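You operate a simulated robot arm through the tools that you are given. There is no shell and no other tool. Be economical: measure what you need, move in short steps, check, and stop when the job is done.

You are at the controls of a simulated robot arm. One attempt, no reset.

TASK
End the ohms test: hold, light, multimeter and box off, red plug out.
Fine: pull the red plug from the resistor box last and lay it on the bench.

The check looks at the end state, three seconds after you hand in, the way a careful person would. Anything else that was tipped, shoved, dropped, spilled or broken makes it a failure.

THE ROBOT
A 5-joint arm with a two-finger parallel gripper, fixed in place. Base frame: the origin is at the foot of the arm, x ahead of it, y to its left, z up; the work surface is at about z = 0. Lengths are in mm, angles in degrees, forces in N, time in s.
With the tool pointing down near the work surface it reaches from about 260 to 600 mm from the base axis. Its first joint turns from -66.0 to 66.0 degrees. The tool tilts only in the upright plane through the base axis and itself; it spins freely about its own axis. Payload 1.57 kg.
Tool frame: the origin (TCP) lies between the finger pads and is the grasp point; the fingertips stand 30 mm ahead of it; z points along the fingers, y is the line along which they close. The gripper opens to 80 mm. The fingers are 17 mm wide and 12 mm thick; the gripper's body (40 by 82 mm) begins 80 mm behind the TCP.
Orientation is that of the tool frame in the base frame, as a unit quaternion [x, y, z, w]. With the fingers straight down and closing along the base's y, the tool's x points along the base's -x, its y along +y and its z along -z.

THE INTERFACE
- The arm moves only by the tool arm_command. Its argument "series" is a list that holds one entry, the list of rows, each a list of 7 numbers: the shift along the base's x, y, z in m, then the turn, a rotation vector about the base's x, y, z in degrees, then the opening, from 0 (shut) to 1 (fully open). In form: [[[tx, ty, tz, ax, ay, az, hand], ...]]. A call has 1 to 8 rows; each row shifts and turns the commanded pose from where the row before left it. A row lasts 0.2 s, in which the tool goes at most 50 mm and 8.6 degrees; a call with a longer step from one row to the next is refused whole, and so is a gripper value outside its range. A pose out of reach is approached as far as the arm can. The call stops where the force on the tool passes 40 N (or 10 N more than at its start, if that is more) or the arm is blocked; 0.2 s more then pass. Each finger travels about 153 mm/s and halts on what it meets, pressing with about 41 N; the grip force reading is that of the motor and also rises with nothing between the fingers. The clock runs only during rows and for 0.2 s after the last one: add rows that do not move to give the fingers time. It gives the time, the measured TCP pose, the force on the tool (base axes), the opening and the grip force at its end, in the units of the frame above (readings bear some noise), with the torque about the TCP (base axes, N m) and any sound that the robot's microphone picked up.
- Cameras (640 x 400 px; columns grow to the right, rows downward): "scene" is fixed at [36, 390.7, 524.8]; the picture's right is [-0.78, -0.63, 0.00], its down [-0.34, 0.42, -0.84] and it looks along [0.53, -0.65, -0.54] (base axes); focal length 344 px, centre (320, 200). "wrist" rides on the gripper at [72, -7, -122] in the tool frame; the picture's right is [0.09, 1.00, 0.00], its down [-0.84, 0.08, -0.54] and it looks along [-0.54, 0.05, 0.84] (tool axes); focal length 238 px, centre (320, 200). There is no depth. A picture from a camera that has moved, and an enlarged one, comes with that camera's place and axes in the base frame and with its lens.
- camera(camera): a new picture of that camera. No time passes.
- zoom(camera, box): a new picture of the part [left, top, right, bottom] of that camera's present view, enlarged. No time passes.
- hand_in(): hands the job in; it is judged then, once.

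Work in short steps. Places have to be worked out from the pictures, the camera data and where the tool is seen: move nearer, look again, correct. Check each grasp and each placing, and mend what went wrong. You have 120 turns and 64 pictures in all, those below and enlarged ones among them. Open the gripper and draw the arm clear of the work before you hand the job in, unless the task says otherwise; then end with one line.

The tools are called as a command line: name --argument value ..., lists and objects as JSON in quotes. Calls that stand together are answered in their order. arm_command: Moves the arm, as the interface text tells. Its arguments: {"type":"object","properties":{"series":{"type":"array"}},"required":["series"]} The other tools are called the same way: camera (camera) takes a picture; zoom (camera, box) takes an enlarged picture of a part of a camera's view; hand_in () hands the job in.

At the start:

```text
clock: 0.0
tcp_pos: [264.3, -88.7, 351.6]
tool_rot: [0.001, 1.0, 0.0, 0.0]
contact_force: [0.2, 0.3, 0.0]
wrist_torque: [0.02, -0.01, -0.01]
gripper_width: 79.8
gripper_force: 0.0
```

scene: 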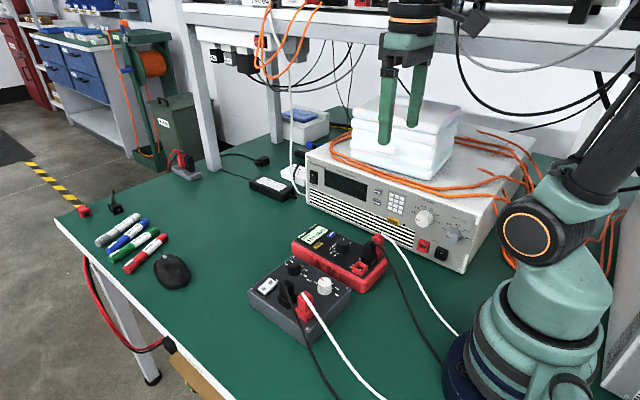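
wrist: 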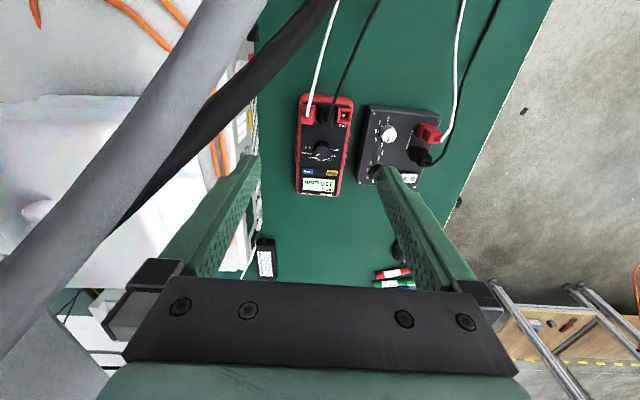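

I'll take enlarged views of the multimeter and the resistor box to see their controls.

zoom --camera "scene" --box '[240, 215, 400, 315]'

zoom --camera "wrist" --box '[280, 85, 460, 205]'

```text
4.00 times, centred on (320, 265) of scene
camera zoom: at [36.0, 390.7, 524.8], right [-0.78, -0.63, 0.0], down [-0.34, 0.42, -0.84], along [0.53, -0.65, -0.54], focal length 1378 px, centre (320, -60)
```

zoom: 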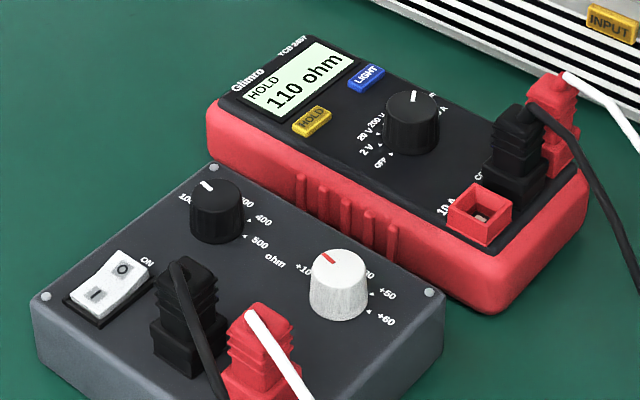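

```text
3.33 times, centred on (370, 145) of wrist
camera zoom: at [193.6, -95.6, 472.7], right [-0.09, 1.0, 0.0], down [0.84, 0.08, 0.54], along [0.54, 0.05, -0.84], focal length 794 px, centre (153, 383)
```

zoom: 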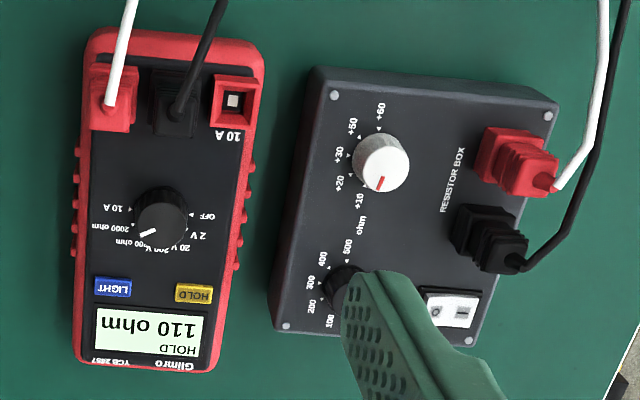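

Estimated positions: HOLD is at about (404,-51,38), LIGHT at (404,-100,38), the meter dial at (353,-74) and the box rocker at (397,104,46). I'll shut the gripper and move lower over the area for a closer look.

arm_command --series '[[[0, 0.015, -0.03, 0, 0, 0, 0.5], [0.0, 0.02, -0.03, 0, 0, 0, 0], [0.0, 0.02, -0.03, 0, 0, 0, 0], [0, 0.02, -0.02, 0, 0, 0, 0], [0, 0.014, -0.02, 0, 0, 0, 0]]]'

camera --camera "wrist"

```text
clock: 1.2
tcp_pos: [264.8, 1.7, 219.7]
tool_rot: [0.0, 1.0, -0.001, 0.0]
contact_force: [-0.2, 0.3, -0.3]
wrist_torque: [-0.02, 0.01, 0.0]
gripper_width: 0.2
gripper_force: 21.1
```

```text
59 pictures are left
camera wrist: at [192.6, -6.9, 342.2], right [-0.09, 1.0, 0.0], down [0.84, 0.08, 0.54], along [0.54, 0.05, -0.84], focal length 238 px, centre (320, 200)
```

wrist: 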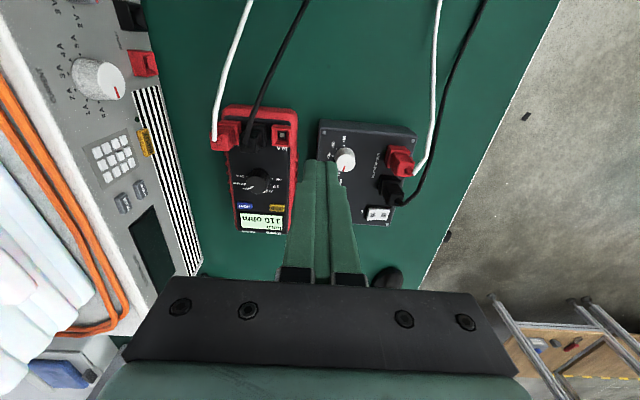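

zoom --camera "wrist" --box '[210, 100, 310, 240]'

zoom --camera "wrist" --box '[310, 110, 430, 230]'

```text
2.86 times, centred on (260, 170) of wrist
camera zoom: at [192.6, -6.9, 342.2], right [-0.09, 1.0, 0.0], down [0.84, 0.08, 0.54], along [0.54, 0.05, -0.84], focal length 681 px, centre (491, 286)
```

zoom: 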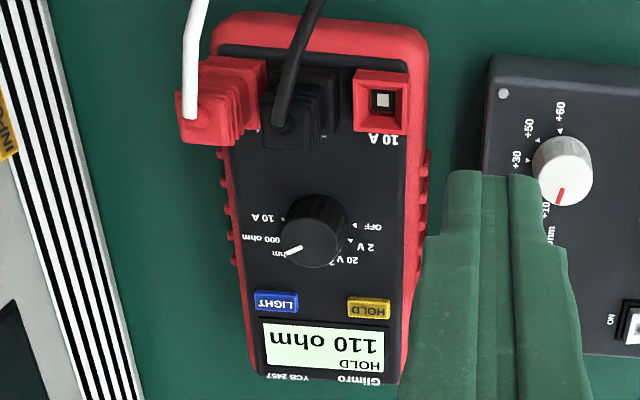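

```text
3.33 times, centred on (370, 170) of wrist
camera zoom: at [192.6, -6.9, 342.2], right [-0.09, 1.0, 0.0], down [0.84, 0.08, 0.54], along [0.54, 0.05, -0.84], focal length 794 px, centre (153, 300)
```

zoom: 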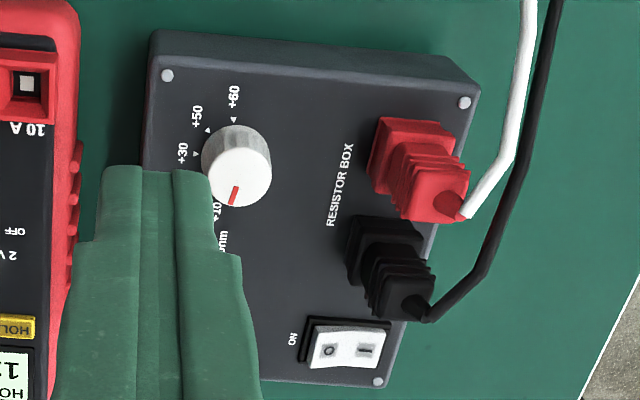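

The HOLD indicator is on and the dial sits in the ohm range. Closer in, HOLD works out at (407,-53) and LIGHT at (407,-103), so I'll move over HOLD with the fingers shut.

arm_command --series '[[[0.036, -0.014, -0.03, 0, 0, 0, 0], [0.036, -0.014, -0.03, 0, 0, 0, 0], [0.036, -0.014, -0.03, 0, 0, 0, 0], [0.034, -0.013, -0.03, 0, 0, 0, 0], [0, 0, -0.01, 0, 0, 0, 0]]]'

zoom --camera "scene" --box '[240, 195, 400, 295]'

camera --camera "wrist"

```text
clock: 2.4
tcp_pos: [406.1, -54.4, 90.6]
tool_rot: [0.0, 1.0, -0.001, 0.001]
contact_force: [-0.1, -0.2, -0.8]
wrist_torque: [0.01, -0.01, -0.01]
gripper_width: 0.0
gripper_force: 21.6
```

```text
4.00 times, centred on (320, 245) of scene
camera zoom: at [36.0, 390.7, 524.8], right [-0.78, -0.63, 0.0], down [-0.34, 0.42, -0.84], along [0.53, -0.65, -0.54], focal length 1378 px, centre (320, 20)
```

zoom: 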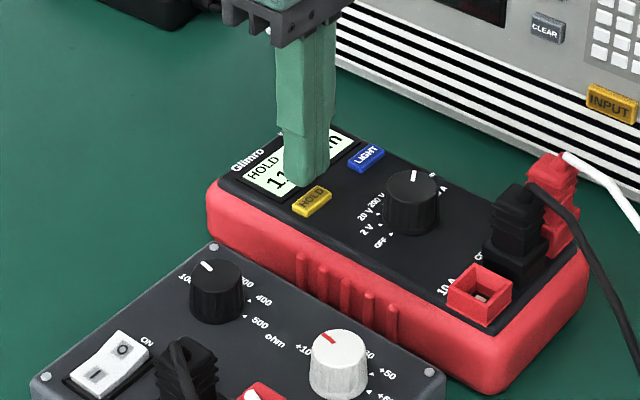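

```text
55 pictures are left
camera wrist: at [335.5, -62.4, 211.5], right [-0.09, 1.0, 0.0], down [0.84, 0.08, 0.54], along [0.54, 0.05, -0.84], focal length 238 px, centre (320, 200)
```

wrist: 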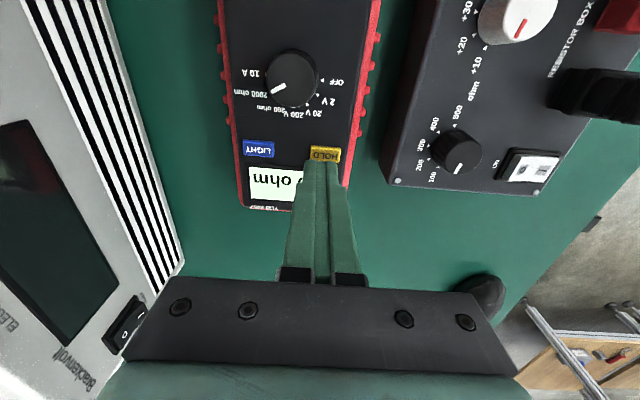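

The fingers are 22 mm above HOLD and centred on it. I'll descend gradually to find contact.

arm_command --series '[[[0, 0.002, -0.008, 0, 0, 0, 0], [0, 0, -0.006, 0, 0, 0, 0], [0, 0, -0.003, 0, 0, 0, 0], [0, 0, -0.001, 0, 0, 0, 0], [0, 0, 0, 0, 0, 0, 0]]]'

```text
clock: 3.3
tcp_pos: [407.3, -50.0, 75.8]
tool_rot: [0.0, 1.0, 0.0, -0.002]
contact_force: [-3.7, 0.8, 8.4]
wrist_torque: [0.04, 0.18, 0.0]
gripper_width: 0.0
gripper_force: 20.8
heard: click
stopped in row 4: the force on the tool passed its limit at 45 N (the readings are from after the stop); the commanded pose is now the measured one
```

A click came at a TCP height of about 76 mm. I'll lift and look at the display.

arm_command --series '[[[0, 0, 0.012, 0, 0, 0, 0], [0, 0, 0.01, 0, 0, 0, 0]]]'

zoom --camera "scene" --box '[240, 195, 400, 295]'

```text
clock: 3.9
tcp_pos: [405.6, -51.1, 98.4]
tool_rot: [0.001, 1.0, 0.0, -0.001]
contact_force: [-0.4, -0.5, -0.3]
wrist_torque: [0.02, 0.03, 0.0]
gripper_width: 0.2
gripper_force: 21.3
```

```text
4.00 times, centred on (320, 245) of scene
camera zoom: at [36.0, 390.7, 524.8], right [-0.78, -0.63, 0.0], down [-0.34, 0.42, -0.84], along [0.53, -0.65, -0.54], focal length 1378 px, centre (320, 20)
```

zoom: 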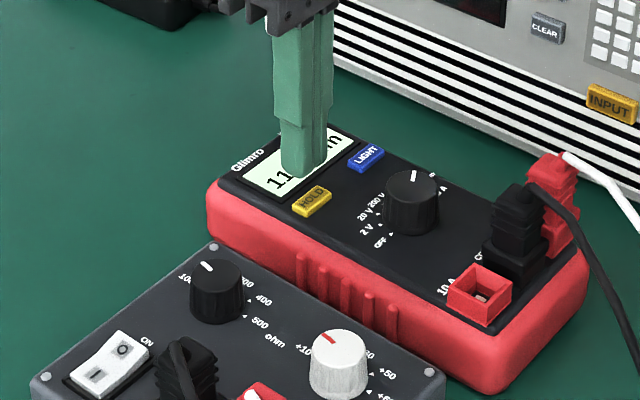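

The HOLD text is gone and the meter hasn't moved. Next I'll move over LIGHT and press more gently.

arm_command --series '[[[0, -0.026, 0, 0, 0, 0, 0], [0, -0.026, 0, 0, 0, 0, 0], [0, 0, -0.01, 0, 0, 0, 0], [0, 0, -0.008, 0, 0, 0, 0], [0, 0, -0.002, 0, 0, 0, 0], [0, 0, -0.002, 0, 0, 0, 0], [0, 0, 0, 0, 0, 0, 0]]]'

zoom --camera "scene" --box '[240, 195, 400, 295]'

```text
clock: 5.5
tcp_pos: [406.4, -103.5, 76.4]
tool_rot: [0.002, 1.0, 0.0, 0.0]
contact_force: [-5.9, -2.6, 18.8]
wrist_torque: [-0.05, 0.21, 0.05]
gripper_width: 0.1
gripper_force: 21.0
heard: click
```

```text
4.00 times, centred on (320, 245) of scene
camera zoom: at [35.9, 390.7, 524.8], right [-0.78, -0.63, 0.0], down [-0.34, 0.42, -0.84], along [0.53, -0.65, -0.54], focal length 1378 px, centre (320, 20)
```

zoom: 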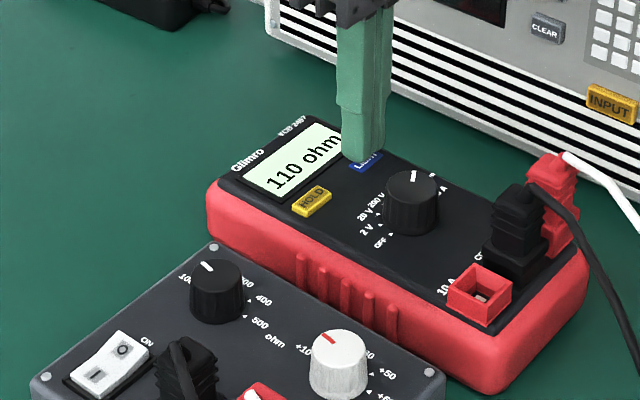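

It clicked. I'll lift and see whether the light changed.

arm_command --series '[[[0, 0, 0.012, 0, 0, 0, 0], [0, 0, 0.015, 0, 0, 0, 0], [0, 0, 0.015, 0, 0, 0, 0], [0, 0, 0, 0, 0, 0, 0]]]'

zoom --camera "scene" --box '[240, 195, 400, 295]'

```text
clock: 6.5
tcp_pos: [406.1, -104.9, 116.9]
tool_rot: [0.0, 1.0, 0.001, 0.0]
contact_force: [0.8, -0.6, 0.0]
wrist_torque: [0.0, 0.02, -0.03]
gripper_width: 0.0
gripper_force: 21.6
```

```text
4.00 times, centred on (320, 245) of scene
camera zoom: at [36.0, 390.7, 524.8], right [-0.78, -0.63, 0.0], down [-0.34, 0.42, -0.84], along [0.53, -0.65, -0.54], focal length 1378 px, centre (320, 20)
```

zoom: 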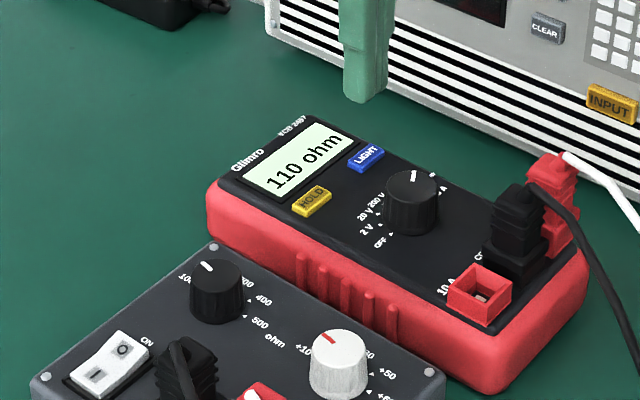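

The display looks about the same as before. I'll zoom in closely to judge the backlight.

zoom --camera "scene" --box '[290, 220, 346, 255]'

camera --camera "wrist"

```text
11.43 times, centred on (318, 238) of scene
camera zoom: at [36.0, 390.7, 524.8], right [-0.78, -0.63, 0.0], down [-0.34, 0.42, -0.84], along [0.53, -0.65, -0.54], focal length 3937 px, centre (343, -229)
```

zoom: 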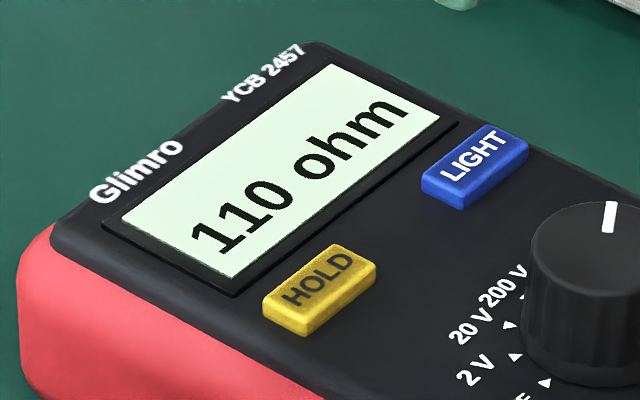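

```text
50 pictures are left
camera wrist: at [334.6, -111.8, 239.1], right [-0.09, 1.0, 0.0], down [0.84, 0.08, 0.54], along [0.54, 0.05, -0.84], focal length 238 px, centre (320, 200)
```

wrist: 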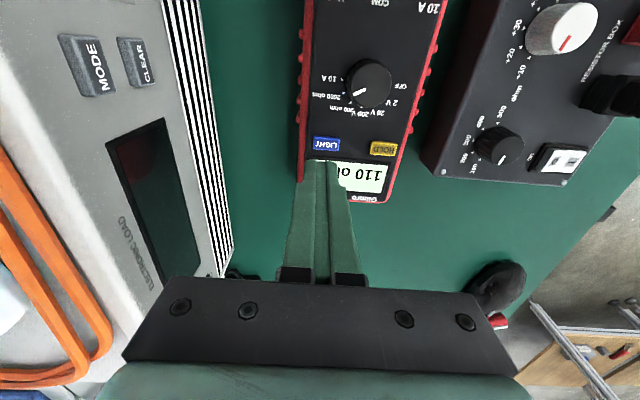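

I can't tell whether the light toggled, because the shade still looks bright. I'll press LIGHT again a little deeper and compare.

arm_command --series '[[[0, 0.001, -0.015, 0, 0, 0, 0], [0, 0, -0.015, 0, 0, 0, 0], [0, 0, -0.008, 0, 0, 0, 0], [0, 0, -0.002, 0, 0, 0, 0], [0, 0, -0.0015, 0, 0, 0, 0], [0, 0, -0.0015, 0, 0, 0, 0], [0, 0, 0, 0, 0, 0, 0]]]'

arm_command --series '[[[0, 0, 0.012, 0, 0, 0, 0], [0, 0, 0.015, 0, 0, 0, 0], [0, 0, 0.015, 0, 0, 0, 0], [0, 0, 0, 0, 0, 0, 0]]]'

zoom --camera "scene" --box '[290, 220, 346, 255]'

```text
clock: 8.1
tcp_pos: [407.5, -102.9, 75.5]
tool_rot: [-0.001, 1.0, 0.0, -0.001]
contact_force: [-3.2, 1.0, 9.3]
wrist_torque: [0.01, 0.15, -0.02]
gripper_width: 0.0
gripper_force: 21.3
heard: click
stopped in row 7: the force on the tool passed its limit at 42 N (the readings are from after the stop); the commanded pose is now the measured one
```

```text
clock: 9.1
tcp_pos: [407.3, -101.6, 119.4]
tool_rot: [0.001, 1.0, 0.001, -0.001]
contact_force: [0.1, 0.1, 0.8]
wrist_torque: [0.01, -0.01, 0.0]
gripper_width: 0.0
gripper_force: 21.3
```

```text
11.43 times, centred on (318, 238) of scene
camera zoom: at [36.0, 390.7, 524.8], right [-0.78, -0.63, 0.0], down [-0.34, 0.42, -0.84], along [0.53, -0.65, -0.54], focal length 3937 px, centre (343, -229)
```

zoom: 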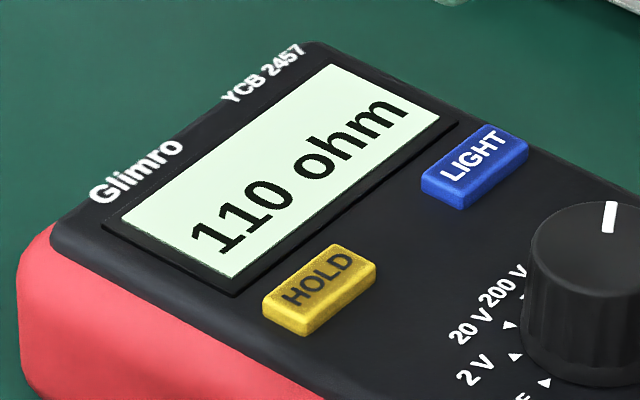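

Neither short press made a visible change. Real meters often need LIGHT held down, so I'll press and hold it for over a second.

arm_command --series '[[[0, -0.0015, -0.017, 0, 0, 0, 0], [0, 0, -0.015, 0, 0, 0, 0], [0, 0, -0.008, 0, 0, 0, 0], [0, 0, -0.002, 0, 0, 0, 0], [0, 0, -0.001, 0, 0, 0, 0], [0, 0, 0, 0, 0, 0, 0], [0, 0, 0, 0, 0, 0, 0], [0, 0, 0, 0, 0, 0, 0]]]'

arm_command --series '[[[0, 0, 0, 0, 0, 0, 0], [0, 0, 0, 0, 0, 0, 0], [0, 0, 0, 0, 0, 0, 0], [0, 0, 0, 0, 0, 0, 0], [0, 0, 0, 0, 0, 0, 0], [0, 0, 0, 0, 0, 0, 0]]]'

zoom --camera "scene" --box '[290, 220, 346, 255]'

```text
clock: 10.7
tcp_pos: [407.1, -104.8, 76.4]
tool_rot: [0.0, 1.0, 0.0, -0.001]
contact_force: [-3.1, 1.1, 9.0]
wrist_torque: [0.06, 0.15, 0.01]
gripper_width: 0.0
gripper_force: 21.1
heard: click
stopped in row 7: the force on the tool passed its limit at 41 N (the readings are from after the stop); the commanded pose is now the measured one
```

```text
clock: 12.1
tcp_pos: [406.8, -104.7, 76.1]
tool_rot: [0.001, 1.0, 0.0, -0.001]
contact_force: [-1.6, -0.1, 11.5]
wrist_torque: [-0.02, 0.13, 0.0]
gripper_width: 0.0
gripper_force: 21.2
```

```text
11.43 times, centred on (318, 238) of scene
camera zoom: at [35.9, 390.7, 524.8], right [-0.78, -0.63, 0.0], down [-0.34, 0.42, -0.84], along [0.53, -0.65, -0.54], focal length 3937 px, centre (343, -229)
```

zoom: 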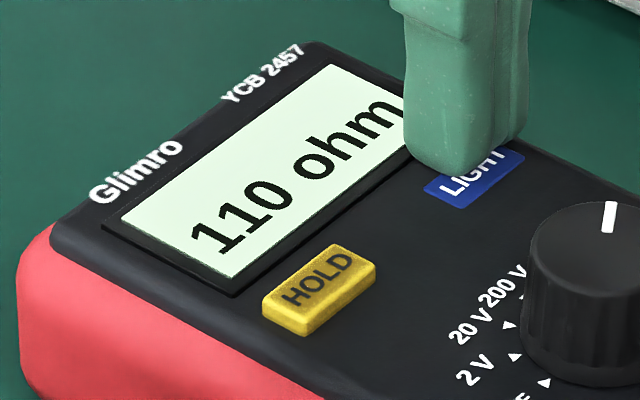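

The button is fully down and has been held for 2 s with no change yet. I'll release, step aside, and compare the display with the wrist view too.

arm_command --series '[[[0, 0, 0.012, 0, 0, 0, 0], [0, 0, 0.02, 0, 0, 0, 0], [-0.04, 0, 0.03, 0, 0, 0, 0], [-0.04, 0, 0.03, 0, 0, 0, 0], [0, 0, 0, 0, 0, 0, 0]]]'

zoom --camera "scene" --box '[240, 195, 400, 295]'

camera --camera "wrist"

```text
clock: 13.3
tcp_pos: [326.7, -102.8, 170.6]
tool_rot: [0.001, 1.0, 0.001, -0.002]
contact_force: [0.1, 0.3, 0.7]
wrist_torque: [0.02, 0.01, -0.01]
gripper_width: 0.0
gripper_force: 21.6
```

```text
4.00 times, centred on (320, 245) of scene
camera zoom: at [35.9, 390.7, 524.8], right [-0.78, -0.63, 0.0], down [-0.34, 0.42, -0.84], along [0.53, -0.65, -0.54], focal length 1378 px, centre (320, 20)
```

zoom: 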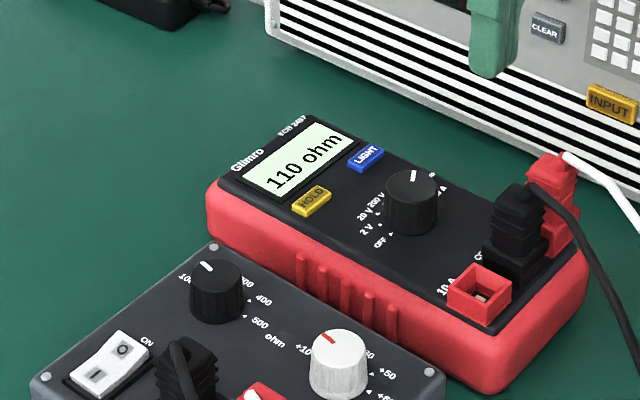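

```text
46 pictures are left
camera wrist: at [255.8, -110.9, 291.0], right [-0.09, 1.0, 0.0], down [0.84, 0.08, 0.54], along [0.54, 0.05, -0.84], focal length 238 px, centre (320, 200)
```

wrist: 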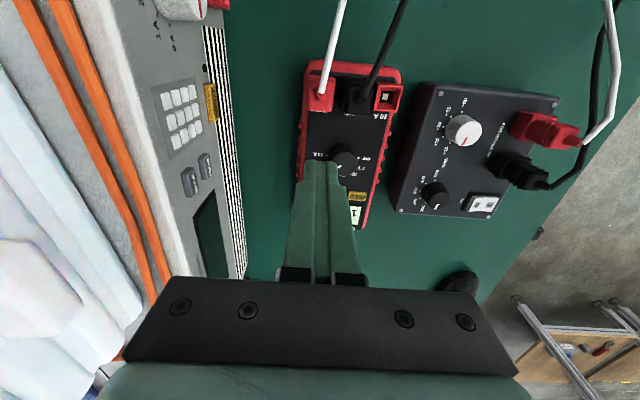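

To check whether the shades differ between states, I'll take the same crop now.

zoom --camera "scene" --box '[290, 220, 346, 255]'

```text
11.43 times, centred on (318, 238) of scene
camera zoom: at [35.9, 390.7, 524.8], right [-0.78, -0.63, 0.0], down [-0.34, 0.42, -0.84], along [0.53, -0.65, -0.54], focal length 3937 px, centre (343, -229)
```

zoom: 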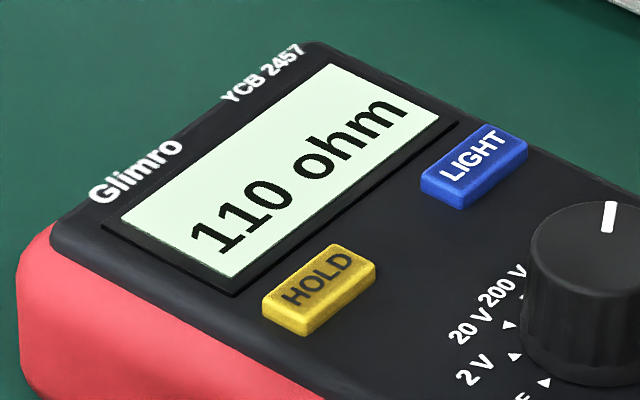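

No change. The last hold was only about 2 s at a light force, so I'll go back and hold LIGHT for 4 s or more.

arm_command --series '[[[0.04, -0.001, -0.03, 0, 0, 0, 0], [0.04, 0, -0.03, 0, 0, 0, 0], [0, 0, -0.02, 0, 0, 0, 0], [0, 0, -0.01, 0, 0, 0, 0], [0, 0, -0.003, 0, 0, 0, 0], [0, 0, -0.0015, 0, 0, 0, 0], [0, 0, 0, 0, 0, 0, 0], [0, 0, 0, 0, 0, 0, 0]]]'

arm_command --series '[[[0, 0, 0, 0, 0, 0, 0], [0, 0, 0, 0, 0, 0, 0], [0, 0, 0, 0, 0, 0, 0], [0, 0, 0, 0, 0, 0, 0], [0, 0, 0, 0, 0, 0, 0], [0, 0, 0, 0, 0, 0, 0], [0, 0, 0, 0, 0, 0, 0], [0, 0, 0, 0, 0, 0, 0]]]'

arm_command --series '[[[0, 0, 0, 0, 0, 0, 0], [0, 0, 0, 0, 0, 0, 0], [0, 0, 0, 0, 0, 0, 0], [0, 0, 0, 0, 0, 0, 0], [0, 0, 0, 0, 0, 0, 0], [0, 0, 0, 0, 0, 0, 0], [0, 0, 0, 0, 0, 0, 0], [0, 0, 0, 0, 0, 0, 0]]]'

zoom --camera "scene" --box '[290, 220, 346, 255]'

```text
clock: 14.8
tcp_pos: [408.1, -104.8, 76.0]
tool_rot: [0.001, 1.0, 0.001, -0.001]
contact_force: [-4.8, 2.2, 8.8]
wrist_torque: [0.04, 0.16, -0.01]
gripper_width: 0.2
gripper_force: 21.3
heard: click
stopped in row 7: the force on the tool passed its limit at 43 N (the readings are from after the stop); the commanded pose is now the measured one
```

```text
clock: 16.6
tcp_pos: [406.9, -104.8, 75.5]
tool_rot: [0.0, 1.0, 0.0, -0.002]
contact_force: [-1.3, 0.4, 10.4]
wrist_torque: [0.0, 0.05, 0.03]
gripper_width: 0.0
gripper_force: 21.1
```

```text
clock: 18.4
tcp_pos: [407.3, -105.3, 75.9]
tool_rot: [0.002, 1.0, 0.0, -0.001]
contact_force: [0.9, -1.0, 11.9]
wrist_torque: [0.02, 0.01, 0.04]
gripper_width: 0.0
gripper_force: 21.3
```

```text
11.43 times, centred on (318, 238) of scene
camera zoom: at [35.9, 390.7, 524.8], right [-0.78, -0.63, 0.0], down [-0.34, 0.42, -0.84], along [0.53, -0.65, -0.54], focal length 3937 px, centre (343, -229)
```

zoom: 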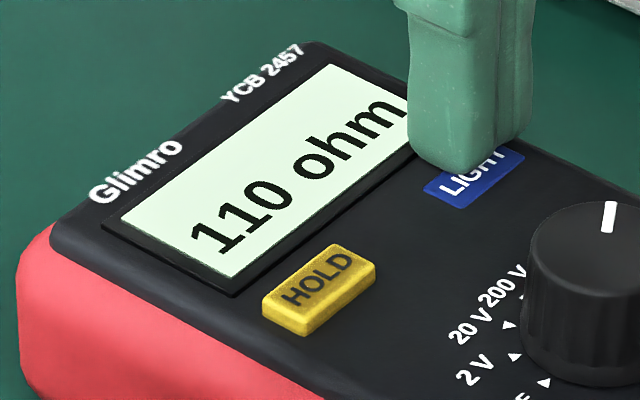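

Holding makes no visible difference. I'll release and zoom to a tiny patch of the display, then compare that patch after one more toggle.

arm_command --series '[[[0, 0, 0.012, 0, 0, 0, 0], [0, 0, 0.02, 0, 0, 0, 0], [0, 0, 0.01, 0, 0, 0, 0], [0, 0, 0, 0, 0, 0, 0]]]'

zoom --camera "scene" --box '[298, 236, 314, 246]'

arm_command --series '[[[0, 0.001, -0.015, 0, 0, 0, 0], [0, 0, -0.015, 0, 0, 0, 0], [0, 0, -0.008, 0, 0, 0, 0], [0, 0, -0.003, 0, 0, 0, 0], [0, 0, -0.001, 0, 0, 0, 0], [0, 0, 0.012, 0, 0, 0, 0], [0, 0, 0.02, 0, 0, 0, 0], [0, 0, 0.01, 0, 0, 0, 0]]]'

zoom --camera "scene" --box '[298, 236, 314, 246]'

```text
clock: 19.4
tcp_pos: [407.0, -105.8, 118.7]
tool_rot: [0.001, 1.0, 0.001, -0.002]
contact_force: [-0.4, -0.4, 0.4]
wrist_torque: [-0.05, 0.03, -0.01]
gripper_width: 0.0
gripper_force: 21.7
```

```text
16.00 times, centred on (306, 241) of scene
camera zoom: at [36.0, 390.7, 524.8], right [-0.78, -0.63, 0.0], down [-0.34, 0.42, -0.84], along [0.53, -0.65, -0.54], focal length 5511 px, centre (544, -456)
```

zoom: 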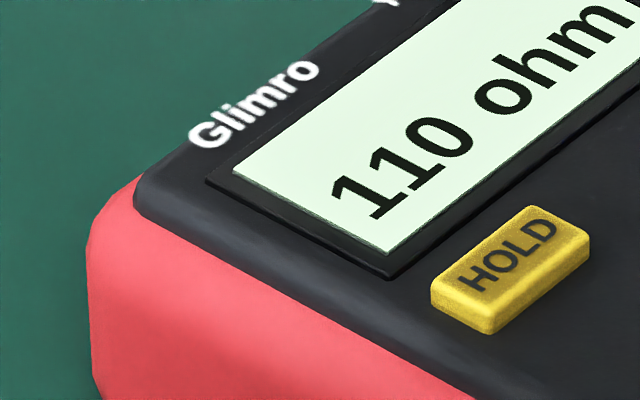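

```text
clock: 21.2
tcp_pos: [405.8, -103.7, 118.0]
tool_rot: [0.001, 1.0, 0.001, -0.003]
contact_force: [0.0, -0.2, -0.4]
wrist_torque: [0.01, -0.01, 0.04]
gripper_width: 0.0
gripper_force: 21.7
heard: click
```

```text
16.00 times, centred on (306, 241) of scene
camera zoom: at [36.0, 390.7, 524.8], right [-0.78, -0.63, 0.0], down [-0.34, 0.42, -0.84], along [0.53, -0.65, -0.54], focal length 5511 px, centre (544, -456)
```

zoom: 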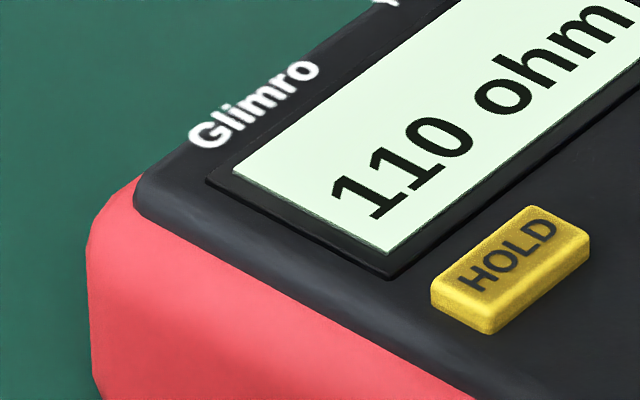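

LIGHT clicks but the display looks the same in every state, and the only other way I can see to tell is with the meter off. I'll do the dial next. Its centre is about (353,-77), the top is at z≈62, it points at about -60°, and OFF is at about +95°, so it needs a turn of roughly +155°. I'll move over it and pre-rotate by -77°.

arm_command --series '[[[-0.027, 0.014, 0.006, 0, 0, 0, 0.3], [-0.026, 0.013, 0, 0, 0, -7, 0.6], [0, 0, 0, 0, 0, -8.5, 0.6], [0, 0, 0, 0, 0, -8.5, 0.6], [0, 0, 0, 0, 0, -8.5, 0.6], [0, 0, 0, 0, 0, -8.5, 0.6], [0, 0, 0, 0, 0, -8.5, 0.6], [0, 0, 0, 0, 0, -8.5, 0.6]]]'

arm_command --series '[[[0, 0, 0, 0, 0, -8.5, 0.6], [0, 0, 0, 0, 0, -8.5, 0.6], [0, 0, 0, 0, 0, 0, 0.6]]]'

camera --camera "wrist"

camera --camera "scene"

```text
clock: 23.0
tcp_pos: [354.7, -78.4, 124.0]
tool_rot: [0.486, 0.874, 0.0, -0.001]
contact_force: [-0.3, -0.4, 0.1]
wrist_torque: [-0.01, -0.03, -0.02]
gripper_width: 48.1
gripper_force: 0.1
```

```text
clock: 23.8
tcp_pos: [352.8, -77.0, 122.2]
tool_rot: [0.61, 0.793, 0.0, 0.0]
contact_force: [-0.8, 0.3, 0.0]
wrist_torque: [0.02, -0.03, -0.01]
gripper_width: 48.1
gripper_force: 0.0
```

```text
41 pictures are left
camera wrist: at [329.7, -11.1, 245.6], right [0.94, 0.34, 0.0], down [0.29, -0.79, 0.54], along [0.19, -0.51, -0.84], focal length 238 px, centre (320, 200)
```

wrist: 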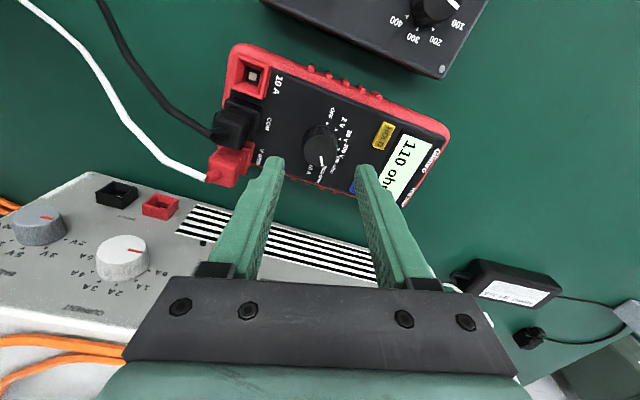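

```text
40 pictures are left
```

scene: 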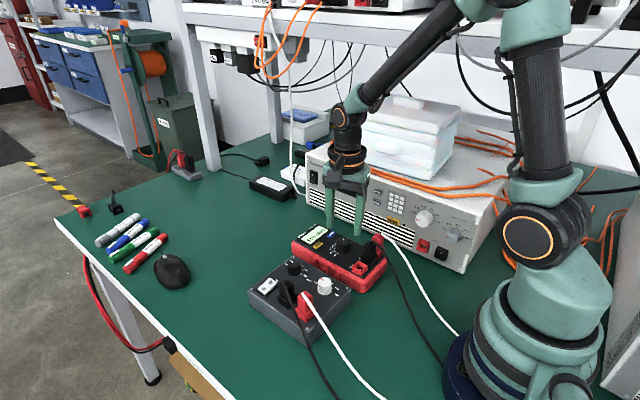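

The fingers straddle the dial and the position checks out. I'll descend to TCP z≈77 and close on the knob.

arm_command --series '[[[0.001, 0, -0.018, 0, 0, 0, 0.6], [0, 0, -0.018, 0, 0, 0, 0.6], [0, 0, -0.009, 0, 0, 0, 0.6], [0, 0, 0, 0, 0, 0, 0.45], [0, 0, 0, 0, 0, 0, 0.2], [0, 0, 0, 0, 0, 0, 0.2]]]'

zoom --camera "scene" --box '[270, 195, 400, 285]'

```text
clock: 25.2
tcp_pos: [355.8, -76.3, 77.3]
tool_rot: [0.609, 0.793, 0.0, -0.001]
contact_force: [-0.3, 0.8, -0.2]
wrist_torque: [0.2, 0.48, 0.05]
gripper_width: 27.7
gripper_force: 38.7
```

```text
4.44 times, centred on (335, 240) of scene
camera zoom: at [36.0, 390.7, 524.8], right [-0.78, -0.63, 0.0], down [-0.34, 0.42, -0.84], along [0.53, -0.65, -0.54], focal length 1531 px, centre (253, 22)
```

zoom: 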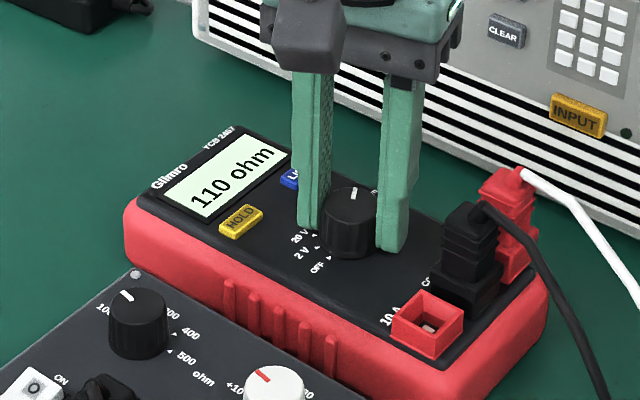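

I've gripped the knob at 27.7 mm. I'll turn it +68° first.

arm_command --series '[[[0, 0, 0, 0, 0, 8.5, 0.2], [0, 0, 0, 0, 0, 8.5, 0.2], [0, 0, 0, 0, 0, 8.5, 0.2], [0, 0, 0, 0, 0, 8.5, 0.2], [0, 0, 0, 0, 0, 8.5, 0.2], [0, 0, 0, 0, 0, 8.5, 0.2], [0, 0, 0, 0, 0, 8.5, 0.2], [0, 0, 0, 0, 0, 8.5, 0.2]]]'

zoom --camera "scene" --box '[270, 195, 400, 285]'

```text
clock: 27.0
tcp_pos: [355.1, -76.7, 79.4]
tool_rot: [0.06, 0.998, 0.001, -0.002]
contact_force: [0.0, -0.4, -0.9]
wrist_torque: [-0.01, 0.01, 0.0]
gripper_width: 27.6
gripper_force: 38.0
```

```text
4.44 times, centred on (335, 240) of scene
camera zoom: at [36.0, 390.7, 524.8], right [-0.78, -0.63, 0.0], down [-0.34, 0.42, -0.84], along [0.53, -0.65, -0.54], focal length 1531 px, centre (253, 22)
```

zoom: 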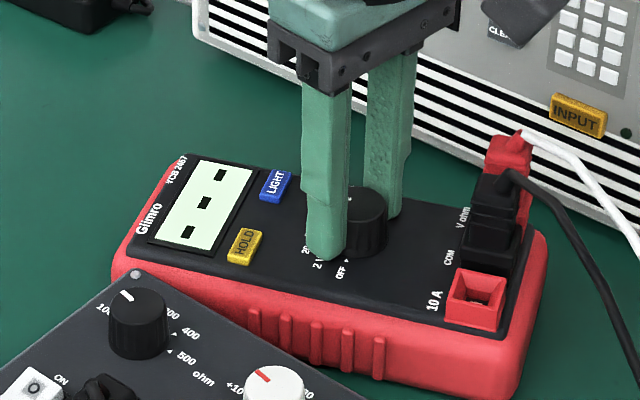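

The meter body turned along with the knob by roughly 20°, though the knob also moved some positions. I need to see how it sits now before correcting.

camera --camera "wrist"

camera --camera "scene"

```text
37 pictures are left
camera wrist: at [283.5, -77.0, 200.9], right [0.03, 1.0, 0.0], down [0.84, -0.02, 0.54], along [0.54, -0.01, -0.84], focal length 238 px, centre (320, 200)
```

wrist: 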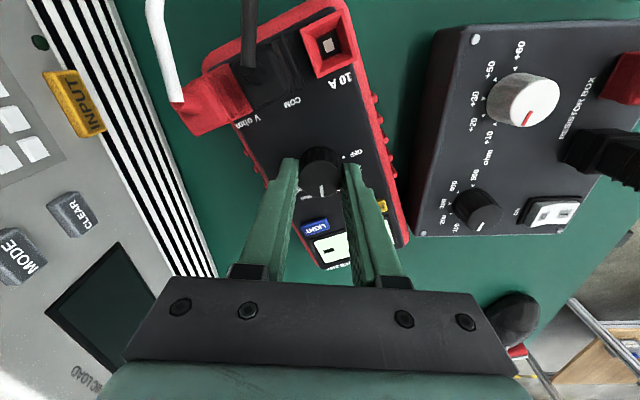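

```text
36 pictures are left
```

scene: 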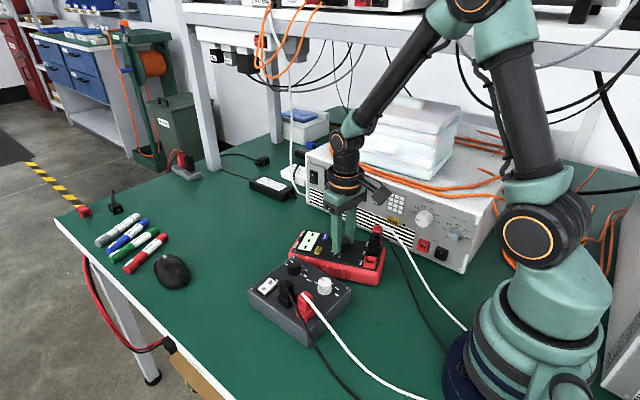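

The body has turned CCW about the knob. Fast turning breaks the detent and slow turning should carry the body, so I'll turn back slowly to restore it and check.

arm_command --series '[[[0, 0, 0, 0, 0, -1, 0.2], [0, 0, 0, 0, 0, -1.5, 0.2], [0, 0, 0, 0, 0, -1.5, 0.2], [0, 0, 0, 0, 0, -1.5, 0.2], [0, 0, 0, 0, 0, -1.5, 0.2], [0, 0, 0, 0, 0, -1.5, 0.2], [0, 0, 0, 0, 0, -1.5, 0.2], [0, 0, 0, 0, 0, -1, 0.2]]]'

zoom --camera "scene" --box '[270, 195, 400, 285]'

```text
clock: 28.8
tcp_pos: [355.2, -78.4, 79.9]
tool_rot: [0.157, 0.988, 0.001, -0.003]
contact_force: [0.3, 0.0, -0.2]
wrist_torque: [-0.04, 0.02, 0.01]
gripper_width: 27.6
gripper_force: 37.9
```

```text
4.44 times, centred on (335, 240) of scene
camera zoom: at [36.0, 390.7, 524.8], right [-0.78, -0.63, 0.0], down [-0.34, 0.42, -0.84], along [0.53, -0.65, -0.54], focal length 1531 px, centre (253, 22)
```

zoom: 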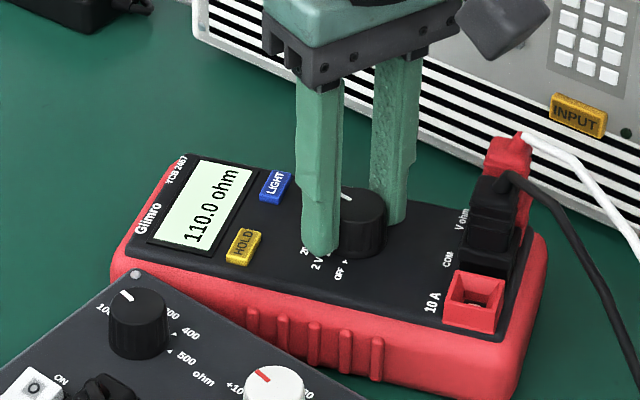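

The knob turned this time ("110.0 ohm", the 200 ohm range) and the body stayed put. So the earlier body turn probably came from the fingertips dragging on the face. I'll raise 1 mm, turn CW to the 10 A end, and use that end stop to swing the body back about 24°.

arm_command --series '[[[0, 0, 0.001, 0, 0, -4, 0.2], [0, 0, 0, 0, 0, -8, 0.2], [0, 0, 0, 0, 0, -8, 0.2], [0, 0, 0, 0, 0, -8, 0.2], [0, 0, 0, 0, 0, -8, 0.2], [0, 0, 0, 0, 0, -8, 0.2], [0, 0, 0, 0, 0, -8, 0.2], [0, 0, 0, 0, 0, -4, 0.2]]]'

zoom --camera "scene" --box '[270, 195, 400, 285]'

```text
clock: 30.6
tcp_pos: [354.1, -76.8, 80.6]
tool_rot: [0.604, 0.797, 0.0, -0.001]
contact_force: [1.2, -0.8, -0.3]
wrist_torque: [-0.03, -0.03, 0.0]
gripper_width: 27.8
gripper_force: 38.5
```

```text
4.44 times, centred on (335, 240) of scene
camera zoom: at [36.0, 390.7, 524.8], right [-0.78, -0.63, 0.0], down [-0.34, 0.42, -0.84], along [0.53, -0.65, -0.54], focal length 1531 px, centre (253, 22)
```

zoom: 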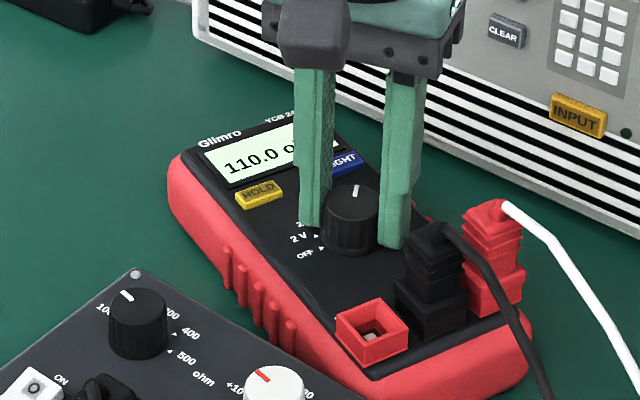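

The whole body turned with the knob, which stayed on 200 ohm, so the detent holds more strongly than the bench friction. I'll turn about +30° to bring the body back to its original heading, and afterwards press down to pin it while switching.

arm_command --series '[[[0, 0, 0, 0, 0, 2, 0.2], [0, 0, 0, 0, 0, 4, 0.2], [0, 0, 0, 0, 0, 4, 0.2], [0, 0, 0, 0, 0, 4, 0.2], [0, 0, 0, 0, 0, 4, 0.2], [0, 0, 0, 0, 0, 4, 0.2], [0, 0, 0, 0, 0, 4, 0.2], [0, 0, 0, 0, 0, 2, 0.2]]]'

zoom --camera "scene" --box '[270, 195, 400, 285]'

```text
clock: 32.4
tcp_pos: [355.3, -76.7, 81.6]
tool_rot: [0.39, 0.921, 0.0, -0.001]
contact_force: [-0.2, 0.8, -7.3]
wrist_torque: [-0.02, 0.01, -0.01]
gripper_width: 27.7
gripper_force: 38.4
```

```text
4.44 times, centred on (335, 240) of scene
camera zoom: at [36.0, 390.7, 524.8], right [-0.78, -0.63, 0.0], down [-0.34, 0.42, -0.84], along [0.53, -0.65, -0.54], focal length 1531 px, centre (253, 22)
```

zoom: 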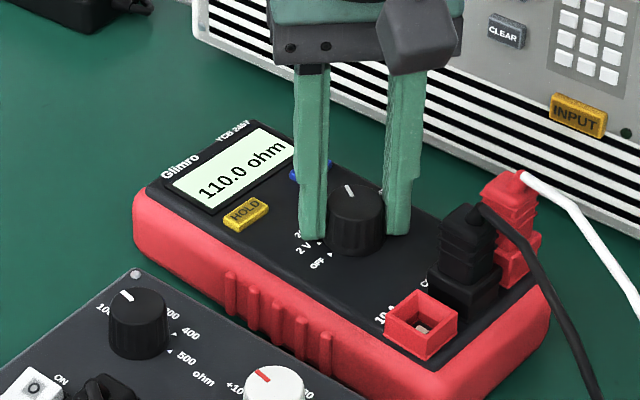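

The body is nearly back, about 5° short. The force of -7 N in z shows I was lifting the meter slightly, which explains the low friction. I'll rotate +5° more and then lower slightly.

arm_command --series '[[[0, 0, 0, 0, 0, 2, 0.2], [0, 0, 0, 0, 0, 3.5, 0.2], [0, 0, 0, 0, 0, 0, 0.2], [0, 0, -0.0015, 0, 0, 0, 0.2], [0, 0, 0, 0, 0, 0, 0.2]]]'

zoom --camera "scene" --box '[270, 195, 400, 285]'

```text
clock: 33.6
tcp_pos: [356.1, -76.6, 78.6]
tool_rot: [0.346, 0.938, 0.0, -0.001]
contact_force: [-3.8, 0.6, 3.0]
wrist_torque: [-0.25, -0.22, -0.02]
gripper_width: 27.9
gripper_force: 38.5
```

```text
4.44 times, centred on (335, 240) of scene
camera zoom: at [35.9, 390.7, 524.8], right [-0.78, -0.63, 0.0], down [-0.34, 0.42, -0.84], along [0.53, -0.65, -0.54], focal length 1531 px, centre (253, 22)
```

zoom: 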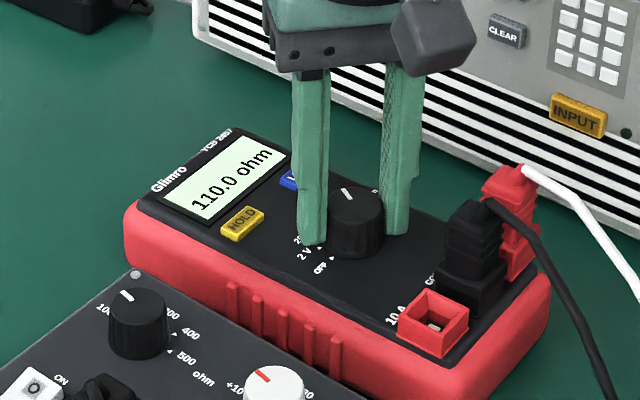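

The meter is back within 1–2 mm and about 1° of where it was. Next I'll press down about 2.5 mm to pin it and check the force.

arm_command --series '[[[0, 0, -0.0015, 0, 0, 0, 0.2], [0, 0, -0.001, 0, 0, 0, 0.2], [0, 0, 0, 0, 0, 0, 0.2]]]'

```text
clock: 34.4
tcp_pos: [357.1, -77.4, 77.5]
tool_rot: [0.347, 0.938, -0.001, -0.002]
contact_force: [-12.1, 3.0, 36.9]
wrist_torque: [0.17, 0.45, 0.02]
gripper_width: 28.0
gripper_force: 38.3
```

I now have 37 N of downward force pinning the meter. I'll relieve the sideways load a little and turn +32°.

arm_command --series '[[[-0.0007, 0, 0.0003, 0, 0, 0, 0.2], [0, 0, 0, 0, 0, 8, 0.2], [0, 0, 0, 0, 0, 8, 0.2], [0, 0, 0, 0, 0, 8, 0.2], [0, 0, 0, 0, 0, 8, 0.2], [0, 0, 0, 0, 0, 0, 0.2]]]'

zoom --camera "scene" --box '[270, 195, 400, 285]'

```text
clock: 35.8
tcp_pos: [356.1, -78.4, 76.1]
tool_rot: [0.074, 0.997, 0.0, 0.0]
contact_force: [10.7, 10.9, 12.5]
wrist_torque: [0.31, -0.61, -0.03]
gripper_width: 27.9
gripper_force: 38.5
```

```text
4.44 times, centred on (335, 240) of scene
camera zoom: at [35.9, 390.7, 524.8], right [-0.78, -0.63, 0.0], down [-0.34, 0.42, -0.84], along [0.53, -0.65, -0.54], focal length 1531 px, centre (253, 22)
```

zoom: 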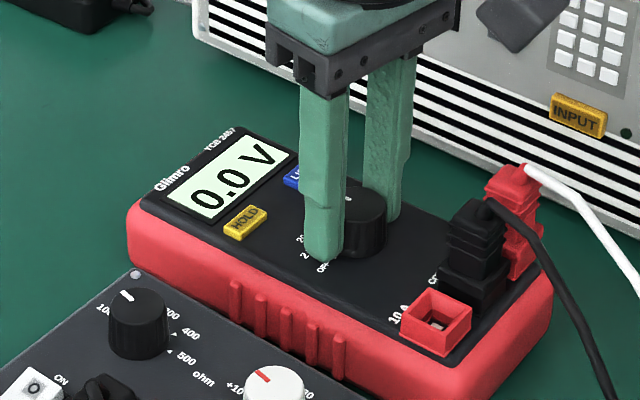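

The knob is now on a V range ("0.0 V") and the body held still. I'll continue CCW while keeping the downward pressure.

arm_command --series '[[[0, 0, -0.0007, 0, 0, 8, 0.2], [0, 0, 0, 0, 0, 8, 0.2], [0, 0, 0, 0, 0, 8, 0.2], [0, 0, 0, 0, 0, 8, 0.2], [0, 0, 0, 0, 0, 0, 0.2]]]'

zoom --camera "scene" --box '[270, 195, 400, 285]'

```text
clock: 36.6
tcp_pos: [355.8, -76.6, 77.5]
tool_rot: [-0.125, 0.992, 0.0, 0.001]
contact_force: [-0.4, 1.3, 2.9]
wrist_torque: [0.1, -0.14, 0.05]
gripper_width: 27.3
gripper_force: 38.4
stopped in row 4: the force on the tool passed its limit at 40 N (the readings are from after the stop); the commanded pose is now the measured one
```

```text
4.44 times, centred on (335, 240) of scene
camera zoom: at [36.0, 390.6, 524.8], right [-0.78, -0.63, 0.0], down [-0.34, 0.42, -0.84], along [0.53, -0.65, -0.54], focal length 1531 px, centre (253, 22)
```

zoom: 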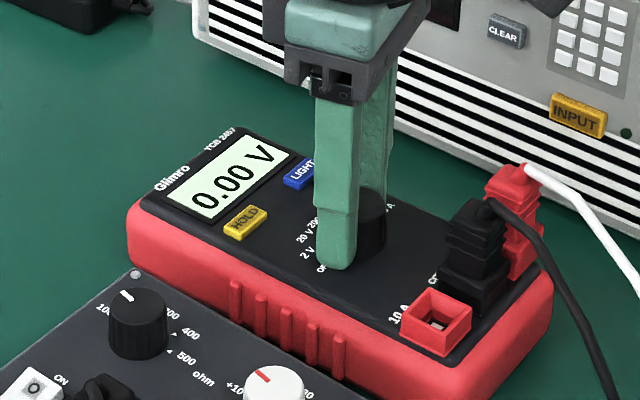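

It's on the 20 V range, with 2 V and OFF still to go. I'll press again moderately and keep turning.

arm_command --series '[[[0, 0, -0.001, 0, 0, 0, 0.2], [0, 0, 0, 0, 0, 8, 0.2], [0, 0, 0, 0, 0, 8, 0.2], [0, 0, 0, 0, 0, 8, 0.2], [0, 0, 0, 0, 0, 8, 0.2], [0, 0, 0, 0, 0, 0, 0.2]]]'

zoom --camera "scene" --box '[270, 195, 400, 285]'

```text
clock: 37.3
tcp_pos: [356.4, -77.3, 76.6]
tool_rot: [-0.207, 0.978, 0.001, -0.001]
contact_force: [-1.5, 0.9, 2.8]
wrist_torque: [0.08, -0.11, -0.02]
gripper_width: 28.0
gripper_force: 37.7
stopped in row 3: the force on the tool passed its limit at 41 N (the readings are from after the stop); the commanded pose is now the measured one
```

```text
4.44 times, centred on (335, 240) of scene
camera zoom: at [36.0, 390.7, 524.8], right [-0.78, -0.63, 0.0], down [-0.34, 0.42, -0.84], along [0.53, -0.65, -0.54], focal length 1531 px, centre (253, 22)
```

zoom: 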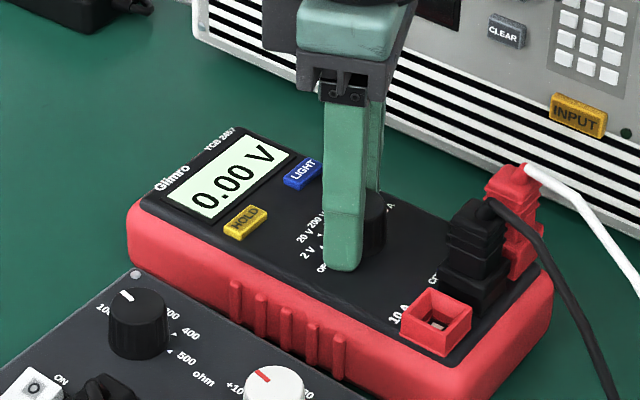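

It advanced about 10° with no body movement. I'll continue with lighter pressure.

arm_command --series '[[[0, 0, -0.0004, 0, 0, 6, 0.2], [0, 0, 0, 0, 0, 6, 0.2], [0, 0, 0, 0, 0, 6, 0.2], [0, 0, 0, 0, 0, 6, 0.2], [0, 0, 0, 0, 0, 6, 0.2], [0, 0, 0, 0, 0, 0, 0.2]]]'

zoom --camera "scene" --box '[270, 195, 400, 285]'

```text
clock: 38.4
tcp_pos: [355.7, -75.6, 76.7]
tool_rot: [-0.427, 0.904, 0.0, -0.002]
contact_force: [-1.1, -0.4, 1.5]
wrist_torque: [0.06, -0.03, 0.0]
gripper_width: 28.0
gripper_force: 37.9
stopped in row 5: the force on the tool passed its limit at 42 N (the readings are from after the stop); the commanded pose is now the measured one
```

```text
4.44 times, centred on (335, 240) of scene
camera zoom: at [36.0, 390.7, 524.8], right [-0.78, -0.63, 0.0], down [-0.34, 0.42, -0.84], along [0.53, -0.65, -0.54], focal length 1531 px, centre (253, 22)
```

zoom: 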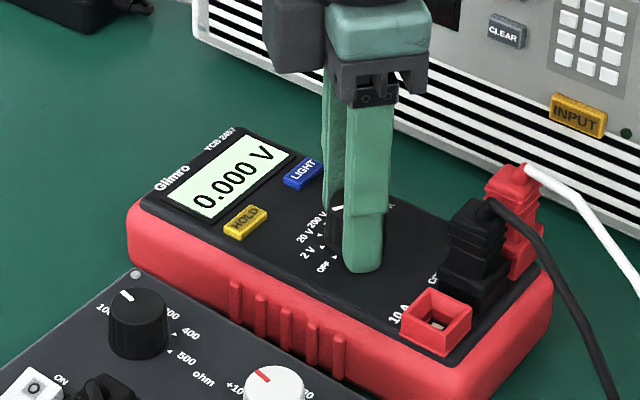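

It's on the 2 V range ("0.000 V"). One more step of about 30° to OFF.

arm_command --series '[[[0, 0, -0.0003, 0, 0, 6, 0.2], [0, 0, 0, 0, 0, 6, 0.2], [0, 0, 0, 0, 0, 6, 0.2], [0, 0, 0, 0, 0, 6, 0.2], [0, 0, 0, 0, 0, 3, 0.2], [0, 0, 0, 0, 0, 0, 0.2]]]'

zoom --camera "scene" --box '[270, 195, 400, 285]'

```text
clock: 39.6
tcp_pos: [355.2, -75.1, 76.6]
tool_rot: [-0.614, 0.789, 0.004, -0.003]
contact_force: [-1.7, -1.4, 2.2]
wrist_torque: [-0.11, -0.06, 0.04]
gripper_width: 27.7
gripper_force: 38.3
stopped in row 5: the force on the tool passed its limit at 42 N (the readings are from after the stop); the commanded pose is now the measured one
```

```text
4.44 times, centred on (335, 240) of scene
camera zoom: at [36.0, 390.7, 524.8], right [-0.78, -0.63, 0.0], down [-0.34, 0.42, -0.84], along [0.53, -0.65, -0.54], focal length 1531 px, centre (253, 22)
```

zoom: 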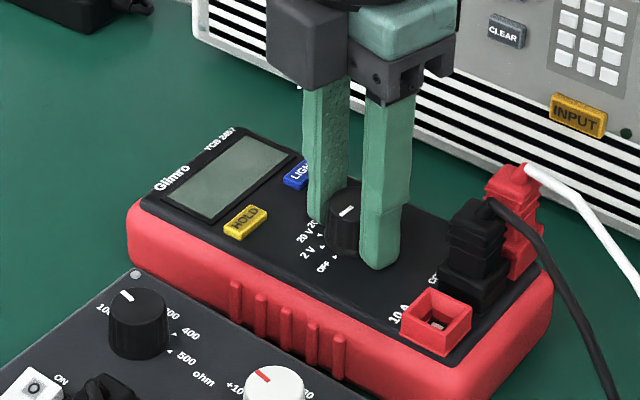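

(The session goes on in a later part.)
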